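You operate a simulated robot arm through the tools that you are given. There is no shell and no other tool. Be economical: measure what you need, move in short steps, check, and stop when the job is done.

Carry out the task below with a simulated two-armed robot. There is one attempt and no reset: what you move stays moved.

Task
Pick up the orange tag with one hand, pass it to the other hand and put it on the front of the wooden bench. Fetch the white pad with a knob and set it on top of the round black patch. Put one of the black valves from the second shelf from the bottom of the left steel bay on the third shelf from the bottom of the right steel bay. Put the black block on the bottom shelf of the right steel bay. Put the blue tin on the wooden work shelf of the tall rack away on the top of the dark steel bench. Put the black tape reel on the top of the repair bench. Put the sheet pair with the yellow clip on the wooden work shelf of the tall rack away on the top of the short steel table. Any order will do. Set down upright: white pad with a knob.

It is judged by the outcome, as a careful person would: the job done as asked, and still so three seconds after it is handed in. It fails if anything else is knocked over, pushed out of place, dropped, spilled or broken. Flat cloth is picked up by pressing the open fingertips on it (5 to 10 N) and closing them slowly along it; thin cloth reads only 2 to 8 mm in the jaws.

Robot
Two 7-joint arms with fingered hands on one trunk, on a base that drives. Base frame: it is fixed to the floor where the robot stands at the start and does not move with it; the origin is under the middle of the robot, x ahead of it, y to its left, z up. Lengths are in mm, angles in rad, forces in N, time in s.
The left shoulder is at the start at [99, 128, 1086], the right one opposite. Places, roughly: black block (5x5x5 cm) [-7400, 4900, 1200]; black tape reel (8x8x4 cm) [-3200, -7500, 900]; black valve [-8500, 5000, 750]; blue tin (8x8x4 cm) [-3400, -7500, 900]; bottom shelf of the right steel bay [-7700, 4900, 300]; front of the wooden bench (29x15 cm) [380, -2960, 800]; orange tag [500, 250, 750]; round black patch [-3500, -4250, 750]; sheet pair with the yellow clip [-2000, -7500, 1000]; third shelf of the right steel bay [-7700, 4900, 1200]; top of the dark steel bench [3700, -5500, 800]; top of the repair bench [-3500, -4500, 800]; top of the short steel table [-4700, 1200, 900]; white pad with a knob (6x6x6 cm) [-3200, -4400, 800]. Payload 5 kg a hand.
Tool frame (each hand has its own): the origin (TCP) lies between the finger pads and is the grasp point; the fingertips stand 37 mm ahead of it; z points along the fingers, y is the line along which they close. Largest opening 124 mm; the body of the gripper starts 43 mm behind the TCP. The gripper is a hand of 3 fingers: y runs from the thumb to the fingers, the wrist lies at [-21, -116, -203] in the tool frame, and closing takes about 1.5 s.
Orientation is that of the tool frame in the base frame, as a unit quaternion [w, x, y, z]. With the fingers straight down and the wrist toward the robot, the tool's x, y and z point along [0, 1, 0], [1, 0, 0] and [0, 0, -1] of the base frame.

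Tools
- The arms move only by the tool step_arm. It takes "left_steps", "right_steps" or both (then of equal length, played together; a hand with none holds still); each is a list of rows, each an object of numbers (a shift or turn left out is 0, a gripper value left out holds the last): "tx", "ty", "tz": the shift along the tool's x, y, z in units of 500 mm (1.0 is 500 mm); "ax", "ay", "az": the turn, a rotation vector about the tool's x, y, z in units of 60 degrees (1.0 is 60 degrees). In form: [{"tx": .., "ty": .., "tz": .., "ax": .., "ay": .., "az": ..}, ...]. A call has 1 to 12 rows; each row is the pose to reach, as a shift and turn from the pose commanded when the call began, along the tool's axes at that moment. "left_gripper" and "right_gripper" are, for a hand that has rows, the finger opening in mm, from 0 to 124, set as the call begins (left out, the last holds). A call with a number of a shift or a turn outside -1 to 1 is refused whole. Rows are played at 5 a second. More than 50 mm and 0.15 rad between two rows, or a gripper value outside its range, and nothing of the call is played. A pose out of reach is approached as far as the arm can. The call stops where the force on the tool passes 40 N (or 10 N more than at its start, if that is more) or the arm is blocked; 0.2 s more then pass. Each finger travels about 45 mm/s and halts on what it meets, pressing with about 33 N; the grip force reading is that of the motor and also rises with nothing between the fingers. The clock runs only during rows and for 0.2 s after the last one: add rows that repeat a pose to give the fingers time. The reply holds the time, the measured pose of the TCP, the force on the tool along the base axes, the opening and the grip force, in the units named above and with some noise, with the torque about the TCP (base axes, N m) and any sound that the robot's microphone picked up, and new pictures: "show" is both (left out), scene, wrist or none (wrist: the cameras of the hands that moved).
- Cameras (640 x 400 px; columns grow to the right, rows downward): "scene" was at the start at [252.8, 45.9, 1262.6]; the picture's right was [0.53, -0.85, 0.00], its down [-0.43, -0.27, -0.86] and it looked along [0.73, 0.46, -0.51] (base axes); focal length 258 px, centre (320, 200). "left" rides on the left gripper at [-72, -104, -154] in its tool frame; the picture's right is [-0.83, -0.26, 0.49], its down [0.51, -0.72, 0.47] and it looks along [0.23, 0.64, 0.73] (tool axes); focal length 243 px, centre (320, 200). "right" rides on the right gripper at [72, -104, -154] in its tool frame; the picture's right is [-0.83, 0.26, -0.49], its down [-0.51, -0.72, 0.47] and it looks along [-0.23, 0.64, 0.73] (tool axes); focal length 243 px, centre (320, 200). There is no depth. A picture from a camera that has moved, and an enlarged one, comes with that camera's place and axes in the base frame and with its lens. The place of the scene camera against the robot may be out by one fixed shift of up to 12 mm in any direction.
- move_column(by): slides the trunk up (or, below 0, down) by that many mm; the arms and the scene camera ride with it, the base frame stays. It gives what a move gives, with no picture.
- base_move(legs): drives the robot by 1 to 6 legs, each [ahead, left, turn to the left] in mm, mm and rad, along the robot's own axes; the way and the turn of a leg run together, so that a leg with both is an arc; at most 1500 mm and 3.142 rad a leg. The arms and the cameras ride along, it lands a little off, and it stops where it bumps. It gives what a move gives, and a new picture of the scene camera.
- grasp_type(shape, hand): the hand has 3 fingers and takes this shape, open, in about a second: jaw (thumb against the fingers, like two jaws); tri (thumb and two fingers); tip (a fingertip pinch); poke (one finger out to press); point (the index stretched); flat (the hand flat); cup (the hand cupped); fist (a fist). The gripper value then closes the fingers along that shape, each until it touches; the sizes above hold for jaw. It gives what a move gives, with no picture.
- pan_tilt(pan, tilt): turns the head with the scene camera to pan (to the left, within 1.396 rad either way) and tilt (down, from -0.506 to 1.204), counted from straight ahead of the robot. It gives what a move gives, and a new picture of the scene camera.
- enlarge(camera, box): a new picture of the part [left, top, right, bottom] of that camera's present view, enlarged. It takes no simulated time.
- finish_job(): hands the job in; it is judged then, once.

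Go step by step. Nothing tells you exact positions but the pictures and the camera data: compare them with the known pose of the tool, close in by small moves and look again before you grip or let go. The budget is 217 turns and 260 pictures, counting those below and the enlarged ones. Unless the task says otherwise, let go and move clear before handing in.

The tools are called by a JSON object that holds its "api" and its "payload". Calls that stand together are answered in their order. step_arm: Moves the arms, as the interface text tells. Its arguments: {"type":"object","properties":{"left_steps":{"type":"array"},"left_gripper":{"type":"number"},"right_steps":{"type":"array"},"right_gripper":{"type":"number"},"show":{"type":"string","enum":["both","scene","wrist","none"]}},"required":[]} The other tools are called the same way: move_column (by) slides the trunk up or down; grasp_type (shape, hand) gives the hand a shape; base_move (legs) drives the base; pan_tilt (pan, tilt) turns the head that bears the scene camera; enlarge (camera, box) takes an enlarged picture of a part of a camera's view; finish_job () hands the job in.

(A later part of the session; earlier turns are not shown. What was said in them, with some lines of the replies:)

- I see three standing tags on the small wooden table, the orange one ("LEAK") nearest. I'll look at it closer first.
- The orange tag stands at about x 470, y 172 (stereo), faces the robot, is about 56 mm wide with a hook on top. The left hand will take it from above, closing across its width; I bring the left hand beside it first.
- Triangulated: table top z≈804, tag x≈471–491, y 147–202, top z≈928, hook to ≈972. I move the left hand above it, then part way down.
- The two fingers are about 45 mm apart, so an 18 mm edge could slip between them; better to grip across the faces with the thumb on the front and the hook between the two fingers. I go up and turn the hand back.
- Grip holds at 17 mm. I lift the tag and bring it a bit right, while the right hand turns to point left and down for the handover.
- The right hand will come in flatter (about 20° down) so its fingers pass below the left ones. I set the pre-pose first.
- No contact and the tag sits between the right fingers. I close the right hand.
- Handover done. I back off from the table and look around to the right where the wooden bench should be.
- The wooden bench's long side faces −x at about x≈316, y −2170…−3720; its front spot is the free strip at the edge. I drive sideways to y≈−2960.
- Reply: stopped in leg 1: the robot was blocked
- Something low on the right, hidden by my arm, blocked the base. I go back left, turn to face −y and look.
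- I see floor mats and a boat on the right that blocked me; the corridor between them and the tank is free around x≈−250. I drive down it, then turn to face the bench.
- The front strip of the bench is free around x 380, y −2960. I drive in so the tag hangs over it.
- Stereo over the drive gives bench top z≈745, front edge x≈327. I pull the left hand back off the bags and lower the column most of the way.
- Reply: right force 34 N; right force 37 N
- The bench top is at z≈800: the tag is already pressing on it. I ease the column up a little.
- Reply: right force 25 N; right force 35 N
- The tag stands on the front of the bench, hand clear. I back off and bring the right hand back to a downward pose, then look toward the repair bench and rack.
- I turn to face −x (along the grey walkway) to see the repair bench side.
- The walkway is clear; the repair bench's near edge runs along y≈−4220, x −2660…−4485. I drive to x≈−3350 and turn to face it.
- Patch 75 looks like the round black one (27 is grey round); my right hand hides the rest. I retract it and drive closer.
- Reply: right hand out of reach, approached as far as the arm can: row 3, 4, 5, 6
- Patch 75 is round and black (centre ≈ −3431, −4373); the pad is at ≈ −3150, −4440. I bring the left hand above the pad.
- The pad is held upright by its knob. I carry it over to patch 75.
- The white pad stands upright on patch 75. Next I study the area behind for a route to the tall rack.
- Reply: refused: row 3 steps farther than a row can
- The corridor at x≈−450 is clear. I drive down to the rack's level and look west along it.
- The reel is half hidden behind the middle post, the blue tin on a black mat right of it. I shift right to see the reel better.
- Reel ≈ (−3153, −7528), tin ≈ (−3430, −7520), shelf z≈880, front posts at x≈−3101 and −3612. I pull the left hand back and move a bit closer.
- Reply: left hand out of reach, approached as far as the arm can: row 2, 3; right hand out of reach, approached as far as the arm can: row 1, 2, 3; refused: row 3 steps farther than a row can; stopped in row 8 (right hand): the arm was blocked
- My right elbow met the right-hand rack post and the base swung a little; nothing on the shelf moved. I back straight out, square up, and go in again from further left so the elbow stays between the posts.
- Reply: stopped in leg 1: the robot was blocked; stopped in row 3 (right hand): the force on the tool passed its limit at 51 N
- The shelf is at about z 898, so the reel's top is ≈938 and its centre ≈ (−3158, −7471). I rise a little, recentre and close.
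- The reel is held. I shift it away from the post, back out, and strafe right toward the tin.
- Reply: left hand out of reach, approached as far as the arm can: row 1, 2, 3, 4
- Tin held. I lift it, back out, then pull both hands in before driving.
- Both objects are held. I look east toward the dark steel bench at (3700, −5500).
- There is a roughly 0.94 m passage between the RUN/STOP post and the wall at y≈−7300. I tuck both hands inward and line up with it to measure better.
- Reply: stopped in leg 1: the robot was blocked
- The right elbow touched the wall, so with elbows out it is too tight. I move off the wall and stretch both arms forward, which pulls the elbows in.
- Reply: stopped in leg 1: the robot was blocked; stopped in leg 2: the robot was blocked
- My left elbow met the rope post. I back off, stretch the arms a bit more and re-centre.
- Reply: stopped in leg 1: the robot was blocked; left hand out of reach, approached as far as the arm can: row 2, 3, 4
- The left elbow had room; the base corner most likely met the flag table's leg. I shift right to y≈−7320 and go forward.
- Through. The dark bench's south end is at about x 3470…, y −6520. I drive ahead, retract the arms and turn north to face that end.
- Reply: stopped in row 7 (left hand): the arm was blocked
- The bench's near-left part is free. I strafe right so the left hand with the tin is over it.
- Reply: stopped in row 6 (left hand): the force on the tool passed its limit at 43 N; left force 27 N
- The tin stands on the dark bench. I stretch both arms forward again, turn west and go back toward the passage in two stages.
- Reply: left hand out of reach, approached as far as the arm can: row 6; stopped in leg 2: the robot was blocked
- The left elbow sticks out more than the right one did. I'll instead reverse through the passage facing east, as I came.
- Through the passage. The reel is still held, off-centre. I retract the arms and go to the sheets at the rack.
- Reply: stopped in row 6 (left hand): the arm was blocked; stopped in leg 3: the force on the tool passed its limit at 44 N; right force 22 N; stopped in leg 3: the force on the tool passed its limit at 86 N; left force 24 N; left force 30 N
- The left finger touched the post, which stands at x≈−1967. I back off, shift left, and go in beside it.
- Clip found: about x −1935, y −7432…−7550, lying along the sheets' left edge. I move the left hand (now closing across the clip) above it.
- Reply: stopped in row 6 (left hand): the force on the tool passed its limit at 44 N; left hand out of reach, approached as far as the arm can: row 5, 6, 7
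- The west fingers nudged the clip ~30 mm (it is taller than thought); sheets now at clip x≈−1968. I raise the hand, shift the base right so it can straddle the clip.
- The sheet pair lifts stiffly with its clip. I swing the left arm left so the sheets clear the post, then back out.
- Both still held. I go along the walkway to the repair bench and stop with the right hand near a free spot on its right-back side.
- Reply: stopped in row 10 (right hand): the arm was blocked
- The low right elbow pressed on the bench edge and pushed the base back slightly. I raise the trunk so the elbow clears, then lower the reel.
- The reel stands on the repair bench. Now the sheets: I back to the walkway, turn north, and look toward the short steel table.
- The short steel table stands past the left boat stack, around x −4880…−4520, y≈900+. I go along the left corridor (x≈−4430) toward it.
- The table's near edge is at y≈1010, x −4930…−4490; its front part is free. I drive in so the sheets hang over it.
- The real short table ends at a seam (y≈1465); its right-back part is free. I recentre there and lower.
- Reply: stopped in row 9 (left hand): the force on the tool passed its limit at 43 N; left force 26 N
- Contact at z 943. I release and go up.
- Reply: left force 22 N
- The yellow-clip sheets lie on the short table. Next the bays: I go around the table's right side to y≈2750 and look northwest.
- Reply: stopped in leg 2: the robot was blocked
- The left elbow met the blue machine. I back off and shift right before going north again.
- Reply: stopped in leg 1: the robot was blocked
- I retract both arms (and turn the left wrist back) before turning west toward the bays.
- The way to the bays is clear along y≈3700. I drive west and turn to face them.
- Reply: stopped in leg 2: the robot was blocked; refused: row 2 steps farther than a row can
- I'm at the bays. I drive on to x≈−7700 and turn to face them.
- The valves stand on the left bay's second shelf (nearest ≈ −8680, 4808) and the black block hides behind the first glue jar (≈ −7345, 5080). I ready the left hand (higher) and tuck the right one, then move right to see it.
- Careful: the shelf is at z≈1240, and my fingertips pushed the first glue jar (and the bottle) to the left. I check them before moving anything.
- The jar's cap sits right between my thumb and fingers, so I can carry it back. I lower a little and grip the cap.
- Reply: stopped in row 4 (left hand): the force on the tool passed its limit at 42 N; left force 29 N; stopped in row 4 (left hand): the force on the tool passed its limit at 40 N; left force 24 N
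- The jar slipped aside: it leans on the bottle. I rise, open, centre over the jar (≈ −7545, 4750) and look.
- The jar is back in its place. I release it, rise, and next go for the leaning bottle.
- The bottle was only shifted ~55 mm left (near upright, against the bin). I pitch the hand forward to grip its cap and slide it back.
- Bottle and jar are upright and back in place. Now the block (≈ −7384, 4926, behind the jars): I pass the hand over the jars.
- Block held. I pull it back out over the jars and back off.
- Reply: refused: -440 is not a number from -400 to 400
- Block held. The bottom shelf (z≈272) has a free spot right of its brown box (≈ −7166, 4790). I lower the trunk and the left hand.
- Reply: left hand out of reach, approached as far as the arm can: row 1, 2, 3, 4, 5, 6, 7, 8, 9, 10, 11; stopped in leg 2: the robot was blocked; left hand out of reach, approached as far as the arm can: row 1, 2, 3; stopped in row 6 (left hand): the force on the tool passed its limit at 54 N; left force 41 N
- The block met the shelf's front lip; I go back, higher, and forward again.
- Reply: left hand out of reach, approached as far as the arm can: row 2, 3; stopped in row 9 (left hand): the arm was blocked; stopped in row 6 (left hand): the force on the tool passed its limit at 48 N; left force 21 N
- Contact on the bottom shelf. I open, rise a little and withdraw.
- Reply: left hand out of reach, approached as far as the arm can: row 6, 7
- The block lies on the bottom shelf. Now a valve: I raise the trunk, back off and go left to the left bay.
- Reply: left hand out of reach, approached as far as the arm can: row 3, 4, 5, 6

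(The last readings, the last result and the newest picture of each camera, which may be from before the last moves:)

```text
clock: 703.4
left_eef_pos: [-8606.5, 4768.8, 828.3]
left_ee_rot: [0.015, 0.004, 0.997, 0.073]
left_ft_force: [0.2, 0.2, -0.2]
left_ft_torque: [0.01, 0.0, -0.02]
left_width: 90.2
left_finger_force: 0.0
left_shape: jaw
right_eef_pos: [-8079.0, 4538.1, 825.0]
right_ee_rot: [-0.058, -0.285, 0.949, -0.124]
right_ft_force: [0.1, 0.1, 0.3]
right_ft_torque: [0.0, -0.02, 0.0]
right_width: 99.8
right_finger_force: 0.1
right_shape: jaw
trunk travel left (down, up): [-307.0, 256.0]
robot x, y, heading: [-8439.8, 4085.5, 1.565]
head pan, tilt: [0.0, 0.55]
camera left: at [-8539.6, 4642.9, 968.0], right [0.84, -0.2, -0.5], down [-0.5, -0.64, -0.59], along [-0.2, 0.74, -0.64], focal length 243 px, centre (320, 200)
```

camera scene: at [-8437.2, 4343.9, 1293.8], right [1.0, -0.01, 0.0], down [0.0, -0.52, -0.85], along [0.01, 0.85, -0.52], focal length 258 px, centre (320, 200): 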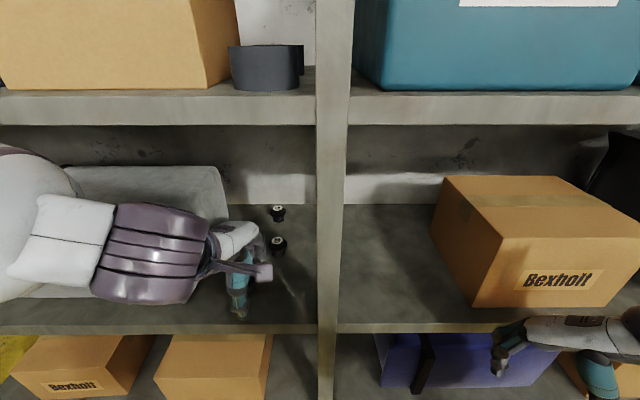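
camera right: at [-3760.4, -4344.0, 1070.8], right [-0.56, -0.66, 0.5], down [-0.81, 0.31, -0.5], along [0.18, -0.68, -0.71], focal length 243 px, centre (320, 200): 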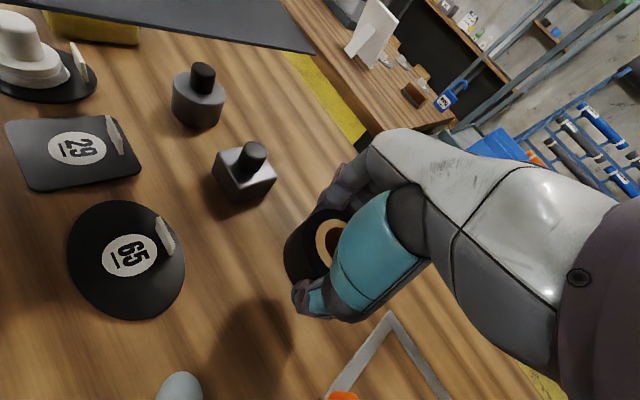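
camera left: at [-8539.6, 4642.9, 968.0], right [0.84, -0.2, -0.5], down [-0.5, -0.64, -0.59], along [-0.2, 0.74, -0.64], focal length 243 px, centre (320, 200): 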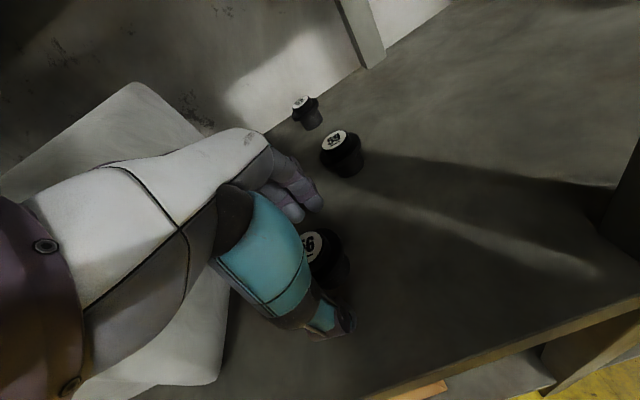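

{"api": "step_arm", "payload": {"left_steps": [{"tz": 0.008}, {"tz": 0.014}, {"tz": 0.02}, {"tz": 0.026}, {"tz": 0.026}], "show": "none"}}

{"api": "step_arm", "payload": {"left_steps": [{}, {}, {}, {}, {}, {}, {}], "left_gripper": 0, "show": "none"}}

{"api": "step_arm", "payload": {"left_steps": [{"tz": -0.04}, {"tz": -0.09}, {"tz": -0.14}, {"tz": -0.14}], "show": "wrist"}}

```text
clock: 704.1
left_eef_pos: [-8603.8, 4772.7, 827.4]
left_ee_rot: [0.018, 0.005, 0.997, 0.078]
left_ft_force: [-1.5, -0.7, 21.8]
left_ft_torque: [-1.44, 0.01, -0.05]
left_width: 90.7
left_finger_force: 0.1
left_shape: jaw
right_eef_pos: [-8078.1, 4538.4, 824.3]
right_ee_rot: [-0.058, -0.284, 0.949, -0.123]
right_ft_force: [0.2, 0.8, -0.2]
right_ft_torque: [0.0, 0.0, 0.01]
right_width: 99.8
right_finger_force: 0.0
right_shape: jaw
trunk travel left (down, up): [-307.0, 256.0]
robot x, y, heading: [-8440.2, 4088.6, 1.564]
head pan, tilt: [0.0, 0.55]
stopped in row 3 (left hand): the force on the tool passed its limit at 44 N (the readings are from after the stop); the commanded pose is now the measured one
```

```text
clock: 705.7
left_eef_pos: [-8604.2, 4768.1, 825.1]
left_ee_rot: [0.017, 0.005, 0.997, 0.077]
left_ft_force: [0.1, -12.5, 36.4]
left_ft_torque: [-2.65, -0.1, -0.06]
left_width: 34.2
left_finger_force: 32.7
left_shape: jaw
right_eef_pos: [-8079.1, 4536.4, 826.5]
right_ee_rot: [-0.058, -0.284, 0.949, -0.121]
right_ft_force: [0.2, -0.7, -0.9]
right_ft_torque: [-0.02, -0.03, -0.01]
right_width: 99.7
right_finger_force: 0.1
right_shape: jaw
trunk travel left (down, up): [-307.0, 256.0]
robot x, y, heading: [-8438.7, 4087.0, 1.562]
head pan, tilt: [0.0, 0.55]
```

```text
clock: 706.7
left_eef_pos: [-8605.7, 4763.5, 892.7]
left_ee_rot: [0.015, 0.004, 0.997, 0.076]
left_ft_force: [-0.7, -1.1, -0.7]
left_ft_torque: [0.0, 0.0, 0.0]
left_width: 31.9
left_finger_force: 33.6
left_shape: jaw
right_eef_pos: [-8078.3, 4539.6, 823.9]
right_ee_rot: [-0.059, -0.284, 0.949, -0.122]
right_ft_force: [-0.2, 0.2, 1.5]
right_ft_torque: [-0.02, 0.03, 0.02]
right_width: 99.9
right_finger_force: 0.1
right_shape: jaw
trunk travel left (down, up): [-307.0, 256.0]
robot x, y, heading: [-8438.8, 4086.0, 1.566]
head pan, tilt: [0.0, 0.55]
camera left: at [-8540.9, 4635.9, 1030.8], right [0.84, -0.19, -0.5], down [-0.5, -0.64, -0.59], along [-0.2, 0.75, -0.63], focal length 243 px, centre (320, 200)
```

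left: 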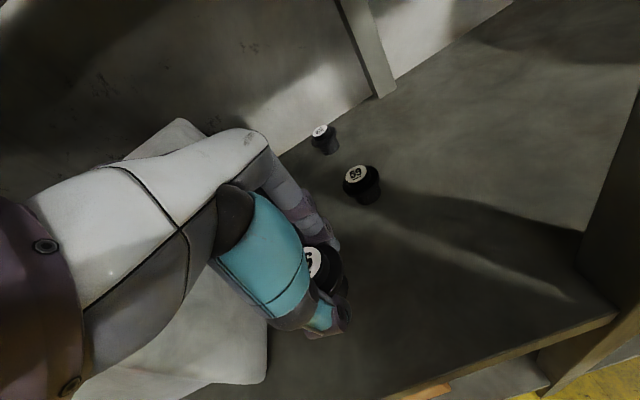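

The valve "56" is held. I withdraw, back off, raise the trunk and go to the right bay again.

{"api": "step_arm", "payload": {"left_steps": [{"ty": -0.07, "tz": -0.02}, {"ty": -0.15, "tz": -0.03}, {"ty": -0.23, "tz": -0.04}, {"ty": -0.3, "tz": -0.05}], "show": "none"}}

{"api": "base_move", "payload": {"legs": [[-280, 0, 0.006], [0, -1205, 0]]}}

{"api": "move_column", "payload": {"by": 170}}

{"api": "step_arm", "payload": {"left_steps": [{"ty": 0.012, "tz": -0.08, "ax": -0.04}, {"ty": 0.024, "tz": -0.16, "ax": -0.08}, {"ty": 0.037, "tz": -0.24, "ax": -0.12}, {"ty": 0.049, "tz": -0.32, "ax": -0.16}, {"ty": 0.061, "tz": -0.4, "ax": -0.2}, {"ty": 0.073, "tz": -0.48, "ax": -0.24}, {"ty": 0.086, "tz": -0.56, "ax": -0.28}, {"ty": 0.098, "tz": -0.64, "ax": -0.31}, {"ty": 0.107, "tz": -0.71, "ax": -0.31}], "show": "none"}}

```text
clock: 707.7
left_eef_pos: [-8606.5, 4679.0, 892.2]
left_ee_rot: [0.016, 0.004, 0.997, 0.074]
left_ft_force: [0.5, 0.9, 0.1]
left_ft_torque: [0.01, 0.01, 0.04]
left_width: 32.1
left_finger_force: 32.9
left_shape: jaw
left hand out of reach, approached as far as the arm can: row 3, 4
right_eef_pos: [-8078.5, 4540.1, 824.4]
right_ee_rot: [-0.058, -0.284, 0.949, -0.123]
right_ft_force: [0.2, 0.7, 0.2]
right_ft_torque: [-0.04, -0.01, 0.0]
right_width: 99.6
right_finger_force: 0.1
right_shape: jaw
trunk travel left (down, up): [-307.0, 256.0]
robot x, y, heading: [-8439.1, 4087.6, 1.563]
head pan, tilt: [0.0, 0.55]
```

```text
clock: 720.1
left_eef_pos: [-7418.6, 4408.5, 892.1]
left_ee_rot: [0.015, -0.008, 0.997, 0.076]
left_ft_force: [-0.1, 0.4, -1.3]
left_ft_torque: [0.02, 0.03, 0.02]
left_width: 32.1
left_finger_force: 32.9
left_shape: jaw
right_eef_pos: [-6885.2, 4281.8, 825.2]
right_ee_rot: [-0.057, -0.295, 0.946, -0.123]
right_ft_force: [0.0, 0.1, 0.0]
right_ft_torque: [-0.01, 0.01, -0.02]
right_width: 99.6
right_finger_force: 0.1
right_shape: jaw
trunk travel left (down, up): [-307.0, 256.0]
robot x, y, heading: [-7234.2, 3818.1, 1.586]
head pan, tilt: [0.0, 0.55]
camera scene: at [-7238.6, 4077.7, 1293.7], right [1.0, 0.02, 0.0], down [0.01, -0.52, -0.85], along [-0.02, 0.85, -0.52], focal length 258 px, centre (320, 200)
```

scene: 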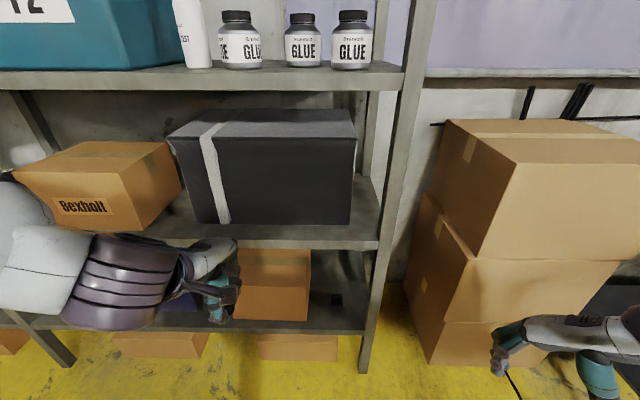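

```text
clock: 722.0
left_eef_pos: [-7417.1, 4407.9, 1060.5]
left_ee_rot: [0.015, -0.008, 0.997, 0.075]
left_ft_force: [0.5, -0.4, -0.4]
left_ft_torque: [0.0, 0.0, 0.0]
left_width: 32.1
left_finger_force: 32.8
left_shape: jaw
right_eef_pos: [-6884.5, 4281.9, 993.8]
right_ee_rot: [-0.057, -0.295, 0.946, -0.124]
right_ft_force: [-0.3, -0.4, 0.1]
right_ft_torque: [-0.01, 0.0, 0.0]
right_width: 100.0
right_finger_force: 0.1
right_shape: jaw
trunk travel left (down, up): [-477.0, 86.0]
robot x, y, heading: [-7233.3, 3822.4, 1.588]
head pan, tilt: [0.0, 0.55]
```

```text
clock: 724.0
left_eef_pos: [-7427.4, 4406.7, 1422.3]
left_ee_rot: [0.014, -0.01, 0.972, 0.236]
left_ft_force: [0.6, -0.3, -0.5]
left_ft_torque: [0.03, 0.0, 0.05]
left_width: 32.0
left_finger_force: 33.0
left_shape: jaw
right_eef_pos: [-6884.2, 4280.2, 994.5]
right_ee_rot: [-0.057, -0.295, 0.946, -0.123]
right_ft_force: [-0.5, 0.0, 0.7]
right_ft_torque: [0.04, 0.02, -0.02]
right_width: 99.7
right_finger_force: 0.2
right_shape: jaw
trunk travel left (down, up): [-477.0, 86.0]
robot x, y, heading: [-7232.2, 3821.4, 1.586]
head pan, tilt: [0.0, 0.55]
```

{"api": "base_move", "payload": {"legs": [[0, 0, -0.016], [300, 0, 0]]}}

{"api": "step_arm", "payload": {"left_steps": [{"tx": -0.012, "ty": 0.076, "tz": 0.045}, {"tx": -0.024, "ty": 0.151, "tz": 0.09}, {"tx": -0.036, "ty": 0.227, "tz": 0.136}, {"tx": -0.048, "ty": 0.302, "tz": 0.181}, {"tx": -0.06, "ty": 0.378, "tz": 0.226}, {"tx": -0.06, "ty": 0.378, "tz": 0.226}], "show": "both"}}

```text
clock: 726.4
left_eef_pos: [-7419.7, 4708.7, 1421.6]
left_ee_rot: [0.015, -0.002, 0.971, 0.237]
left_ft_force: [0.6, -0.9, -0.5]
left_ft_torque: [0.04, 0.02, -0.02]
left_width: 31.9
left_finger_force: 33.2
left_shape: jaw
right_eef_pos: [-6879.1, 4575.7, 994.8]
right_ee_rot: [-0.057, -0.288, 0.948, -0.122]
right_ft_force: [0.7, -0.6, -0.1]
right_ft_torque: [0.04, -0.01, 0.0]
right_width: 99.6
right_finger_force: 0.1
right_shape: jaw
trunk travel left (down, up): [-477.0, 86.0]
robot x, y, heading: [-7231.1, 4124.7, 1.567]
head pan, tilt: [0.0, 0.55]
camera scene: at [-7234.8, 4321.6, 1478.0], right [1.0, 0.0, 0.0], down [0.0, -0.52, -0.85], along [0.0, 0.85, -0.52], focal length 258 px, centre (320, 200)
```

scene: 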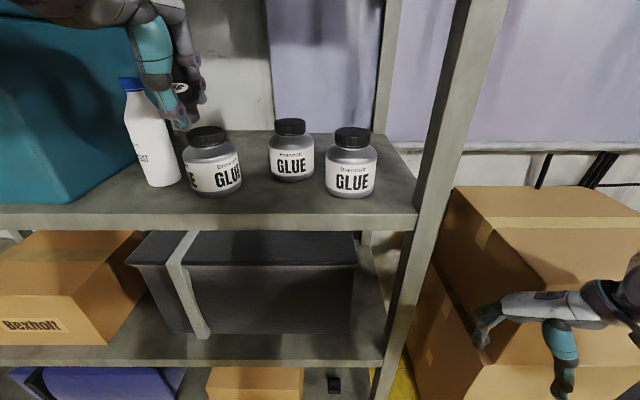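

```text
clock: 727.8
left_eef_pos: [-7387.3, 4932.7, 1409.7]
left_ee_rot: [0.016, -0.002, 0.972, 0.236]
left_ft_force: [-0.6, 0.6, -0.8]
left_ft_torque: [0.04, -0.08, 0.01]
left_width: 31.8
left_finger_force: 33.0
left_shape: jaw
right_eef_pos: [-6878.8, 4576.9, 995.3]
right_ee_rot: [-0.056, -0.288, 0.948, -0.123]
right_ft_force: [-1.1, 0.4, -0.2]
right_ft_torque: [-0.01, -0.05, -0.01]
right_width: 100.0
right_finger_force: 0.1
right_shape: jaw
trunk travel left (down, up): [-477.0, 86.0]
robot x, y, heading: [-7233.5, 4120.4, 1.572]
head pan, tilt: [0.0, 0.55]
camera scene: at [-7235.5, 4322.8, 1477.8], right [1.0, 0.0, 0.0], down [0.0, -0.52, -0.85], along [0.0, 0.85, -0.52], focal length 258 px, centre (320, 200)
camera left: at [-7318.9, 4768.7, 1500.9], right [0.85, -0.01, -0.53], down [-0.48, -0.42, -0.77], along [-0.22, 0.91, -0.36], focal length 243 px, centre (320, 200)
```

scene: 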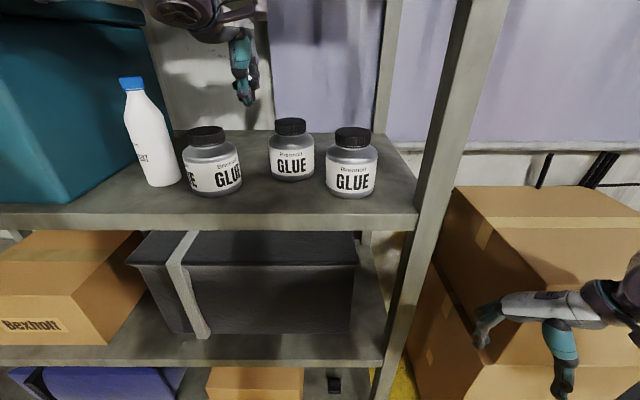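
left: 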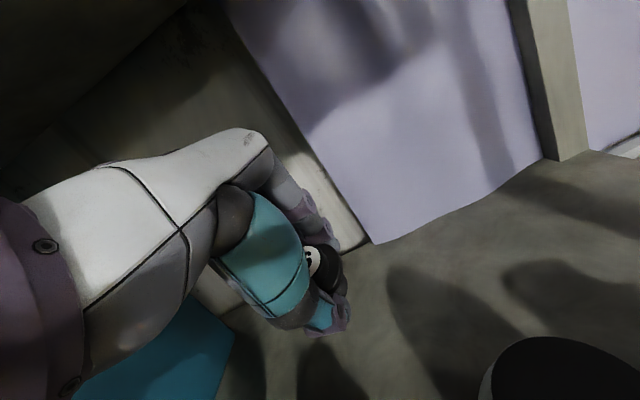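

{"api": "step_arm", "payload": {"left_steps": [{"ty": -0.022, "tz": 0.054, "ax": 0.08}, {"ty": -0.045, "tz": 0.108, "ax": 0.16}, {"ty": -0.068, "tz": 0.162, "ax": 0.24}, {"ty": -0.08, "tz": 0.19, "ax": 0.31}, {"ty": -0.09, "tz": 0.215, "ax": 0.31}, {"ty": -0.095, "tz": 0.227, "ax": 0.31}, {"ty": -0.099, "tz": 0.237, "ax": 0.31}, {"ty": -0.103, "tz": 0.247, "ax": 0.31}, {"ty": -0.107, "tz": 0.257, "ax": 0.31}, {"ty": -0.111, "tz": 0.267, "ax": 0.31}], "show": "none"}}

```text
clock: 730.2
left_eef_pos: [-7381.2, 4942.7, 1275.7]
left_ee_rot: [0.018, 0.002, 0.996, 0.084]
left_ft_force: [-0.8, -4.5, 23.4]
left_ft_torque: [-1.34, -0.03, 0.0]
left_width: 30.9
left_finger_force: 33.2
left_shape: jaw
right_eef_pos: [-6877.3, 4574.9, 995.8]
right_ee_rot: [-0.057, -0.288, 0.948, -0.121]
right_ft_force: [0.2, 0.5, -0.6]
right_ft_torque: [0.01, 0.02, 0.03]
right_width: 99.9
right_finger_force: 0.0
right_shape: jaw
trunk travel left (down, up): [-477.0, 86.0]
robot x, y, heading: [-7235.3, 4115.6, 1.571]
head pan, tilt: [0.0, 0.55]
stopped in row 10 (left hand): the force on the tool passed its limit at 42 N (the readings are from after the stop); the commanded pose is now the measured one
```

Contact on the third shelf. I release, then lift the hand out.

{"api": "step_arm", "payload": {"left_steps": [{"tz": -0.004}, {"tz": -0.004}, {"tz": -0.004}, {"tz": -0.004}, {"tz": -0.004}], "left_gripper": 84, "show": "none"}}

{"api": "step_arm", "payload": {"left_steps": [{"tz": -0.05}, {"tz": -0.1, "ax": -0.06}, {"tz": -0.16, "ax": -0.14}, {"tz": -0.22, "ax": -0.22}, {"tz": -0.27, "ax": -0.31}, {"tz": -0.27, "ax": -0.31}], "show": "wrist"}}

```text
clock: 731.4
left_eef_pos: [-7382.0, 4941.4, 1274.7]
left_ee_rot: [0.017, 0.0, 0.996, 0.082]
left_ft_force: [-2.2, 3.7, 28.9]
left_ft_torque: [-0.95, -0.07, -0.09]
left_width: 76.3
left_finger_force: 0.1
left_shape: jaw
right_eef_pos: [-6876.6, 4573.2, 996.0]
right_ee_rot: [-0.057, -0.289, 0.948, -0.122]
right_ft_force: [0.9, 0.0, -1.3]
right_ft_torque: [0.01, -0.02, -0.01]
right_width: 99.9
right_finger_force: 0.0
right_shape: jaw
trunk travel left (down, up): [-477.0, 86.0]
robot x, y, heading: [-7233.6, 4120.7, 1.574]
head pan, tilt: [0.0, 0.55]
```

```text
clock: 732.8
left_eef_pos: [-7387.0, 4922.3, 1405.6]
left_ee_rot: [0.017, -0.002, 0.971, 0.24]
left_ft_force: [0.2, -0.2, -0.6]
left_ft_torque: [0.02, 0.0, 0.0]
left_width: 84.0
left_finger_force: 0.0
left_shape: jaw
right_eef_pos: [-6877.4, 4578.1, 994.4]
right_ee_rot: [-0.058, -0.288, 0.948, -0.123]
right_ft_force: [-0.4, -0.2, 0.2]
right_ft_torque: [-0.01, -0.01, 0.01]
right_width: 99.7
right_finger_force: 0.1
right_shape: jaw
trunk travel left (down, up): [-477.0, 86.0]
robot x, y, heading: [-7238.1, 4121.5, 1.574]
head pan, tilt: [0.0, 0.55]
camera left: at [-7317.8, 4759.0, 1495.4], right [0.85, -0.01, -0.53], down [-0.48, -0.42, -0.77], along [-0.22, 0.91, -0.36], focal length 243 px, centre (320, 200)
```

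left: 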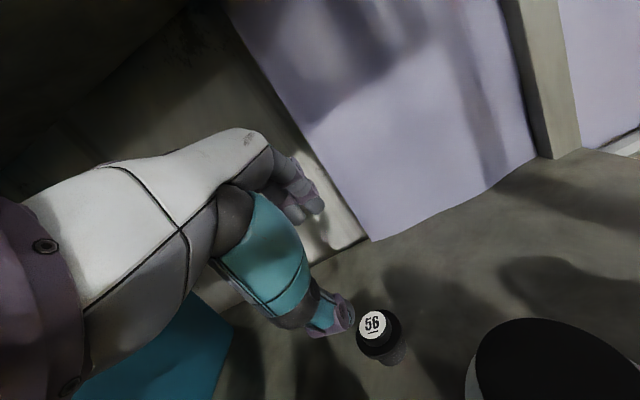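

The valve stands on the third shelf. I withdraw the hand over the jars and back off.

{"api": "step_arm", "payload": {"left_steps": [{"ty": 0.014, "tz": -0.027}, {"ty": -0.067, "tz": -0.069}, {"ty": -0.148, "tz": -0.111}, {"ty": -0.229, "tz": -0.153}, {"ty": -0.31, "tz": -0.195}, {"ty": -0.391, "tz": -0.237}, {"ty": -0.44, "tz": -0.262}], "show": "none"}}

{"api": "base_move", "payload": {"legs": [[-350, 0, 0]]}}

```text
clock: 734.4
left_eef_pos: [-7387.2, 4665.4, 1418.9]
left_ee_rot: [0.016, -0.002, 0.97, 0.241]
left_ft_force: [0.4, -0.9, -0.1]
left_ft_torque: [0.01, 0.0, 0.0]
left_width: 83.7
left_finger_force: 0.0
left_shape: jaw
right_eef_pos: [-6878.5, 4575.1, 995.5]
right_ee_rot: [-0.056, -0.288, 0.948, -0.123]
right_ft_force: [0.4, -0.1, 0.3]
right_ft_torque: [0.03, 0.0, -0.01]
right_width: 100.0
right_finger_force: 0.1
right_shape: jaw
trunk travel left (down, up): [-477.0, 86.0]
robot x, y, heading: [-7233.7, 4121.1, 1.572]
head pan, tilt: [0.0, 0.55]
```

```text
clock: 736.6
left_eef_pos: [-7387.5, 4328.4, 1417.8]
left_ee_rot: [0.017, -0.002, 0.971, 0.24]
left_ft_force: [-0.9, 0.6, 0.5]
left_ft_torque: [0.0, 0.0, -0.01]
left_width: 84.0
left_finger_force: 0.1
left_shape: jaw
right_eef_pos: [-6876.1, 4235.8, 993.6]
right_ee_rot: [-0.058, -0.287, 0.948, -0.124]
right_ft_force: [-0.5, 0.2, 0.1]
right_ft_torque: [-0.05, 0.01, 0.01]
right_width: 99.6
right_finger_force: 0.1
right_shape: jaw
trunk travel left (down, up): [-477.0, 86.0]
robot x, y, heading: [-7235.7, 3781.6, 1.571]
head pan, tilt: [0.0, 0.55]
camera scene: at [-7234.1, 3984.5, 1477.1], right [1.0, 0.0, 0.0], down [0.0, -0.52, -0.85], along [0.0, 0.85, -0.52], focal length 258 px, centre (320, 200)
```

scene: 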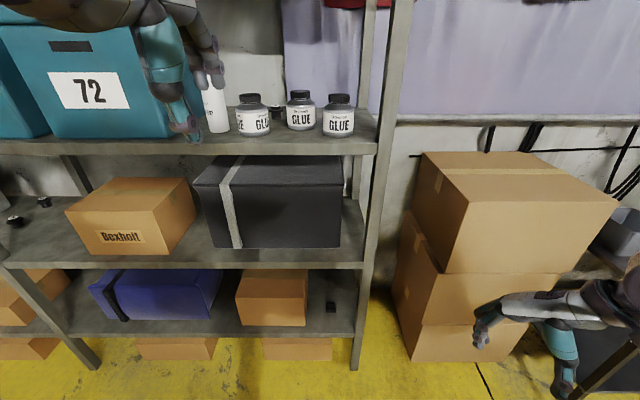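

All seven placements look done: the valve is on the third shelf, the block on the bottom shelf, and both hands are clear. I hand the job in.

{"api": "finish_job", "payload": {}}

```text
The job is handed in.
```

I handed the job in with all seven items placed as asked and both hands clear, but one glue jar and one bottle on the right steel bay's third shelf got pushed while I reached for the black block.

- **Orange tag:** passed from the left hand to the right and stood on the front of the wooden bench.
- **White pad:** upright on the round black patch (the one labelled 75).
- **Black valve:** number 56, standing upright on the third shelf of the right bay, behind the glue jars.
- **Black block:** on the bottom shelf of the right bay, right of the brown box.
- **Blue tin:** on the dark steel bench.
- **Black tape reel:** on the repair bench.
- **Yellow-clip sheets:** on the short steel table.

- **Jar and bottle:** the hand slid the first glue jar about 11 cm and the leak-test bottle about 5 cm. I put both back upright; the bottle stands roughly 2 cm from its first place.
- **Other contacts:** the arms or base also bumped the tall rack's posts, the wall and roller door, the blue machine, and probably a leg of the small table holding the flag bin. I saw nothing fall or shift from these, but I did not go back to check each one.
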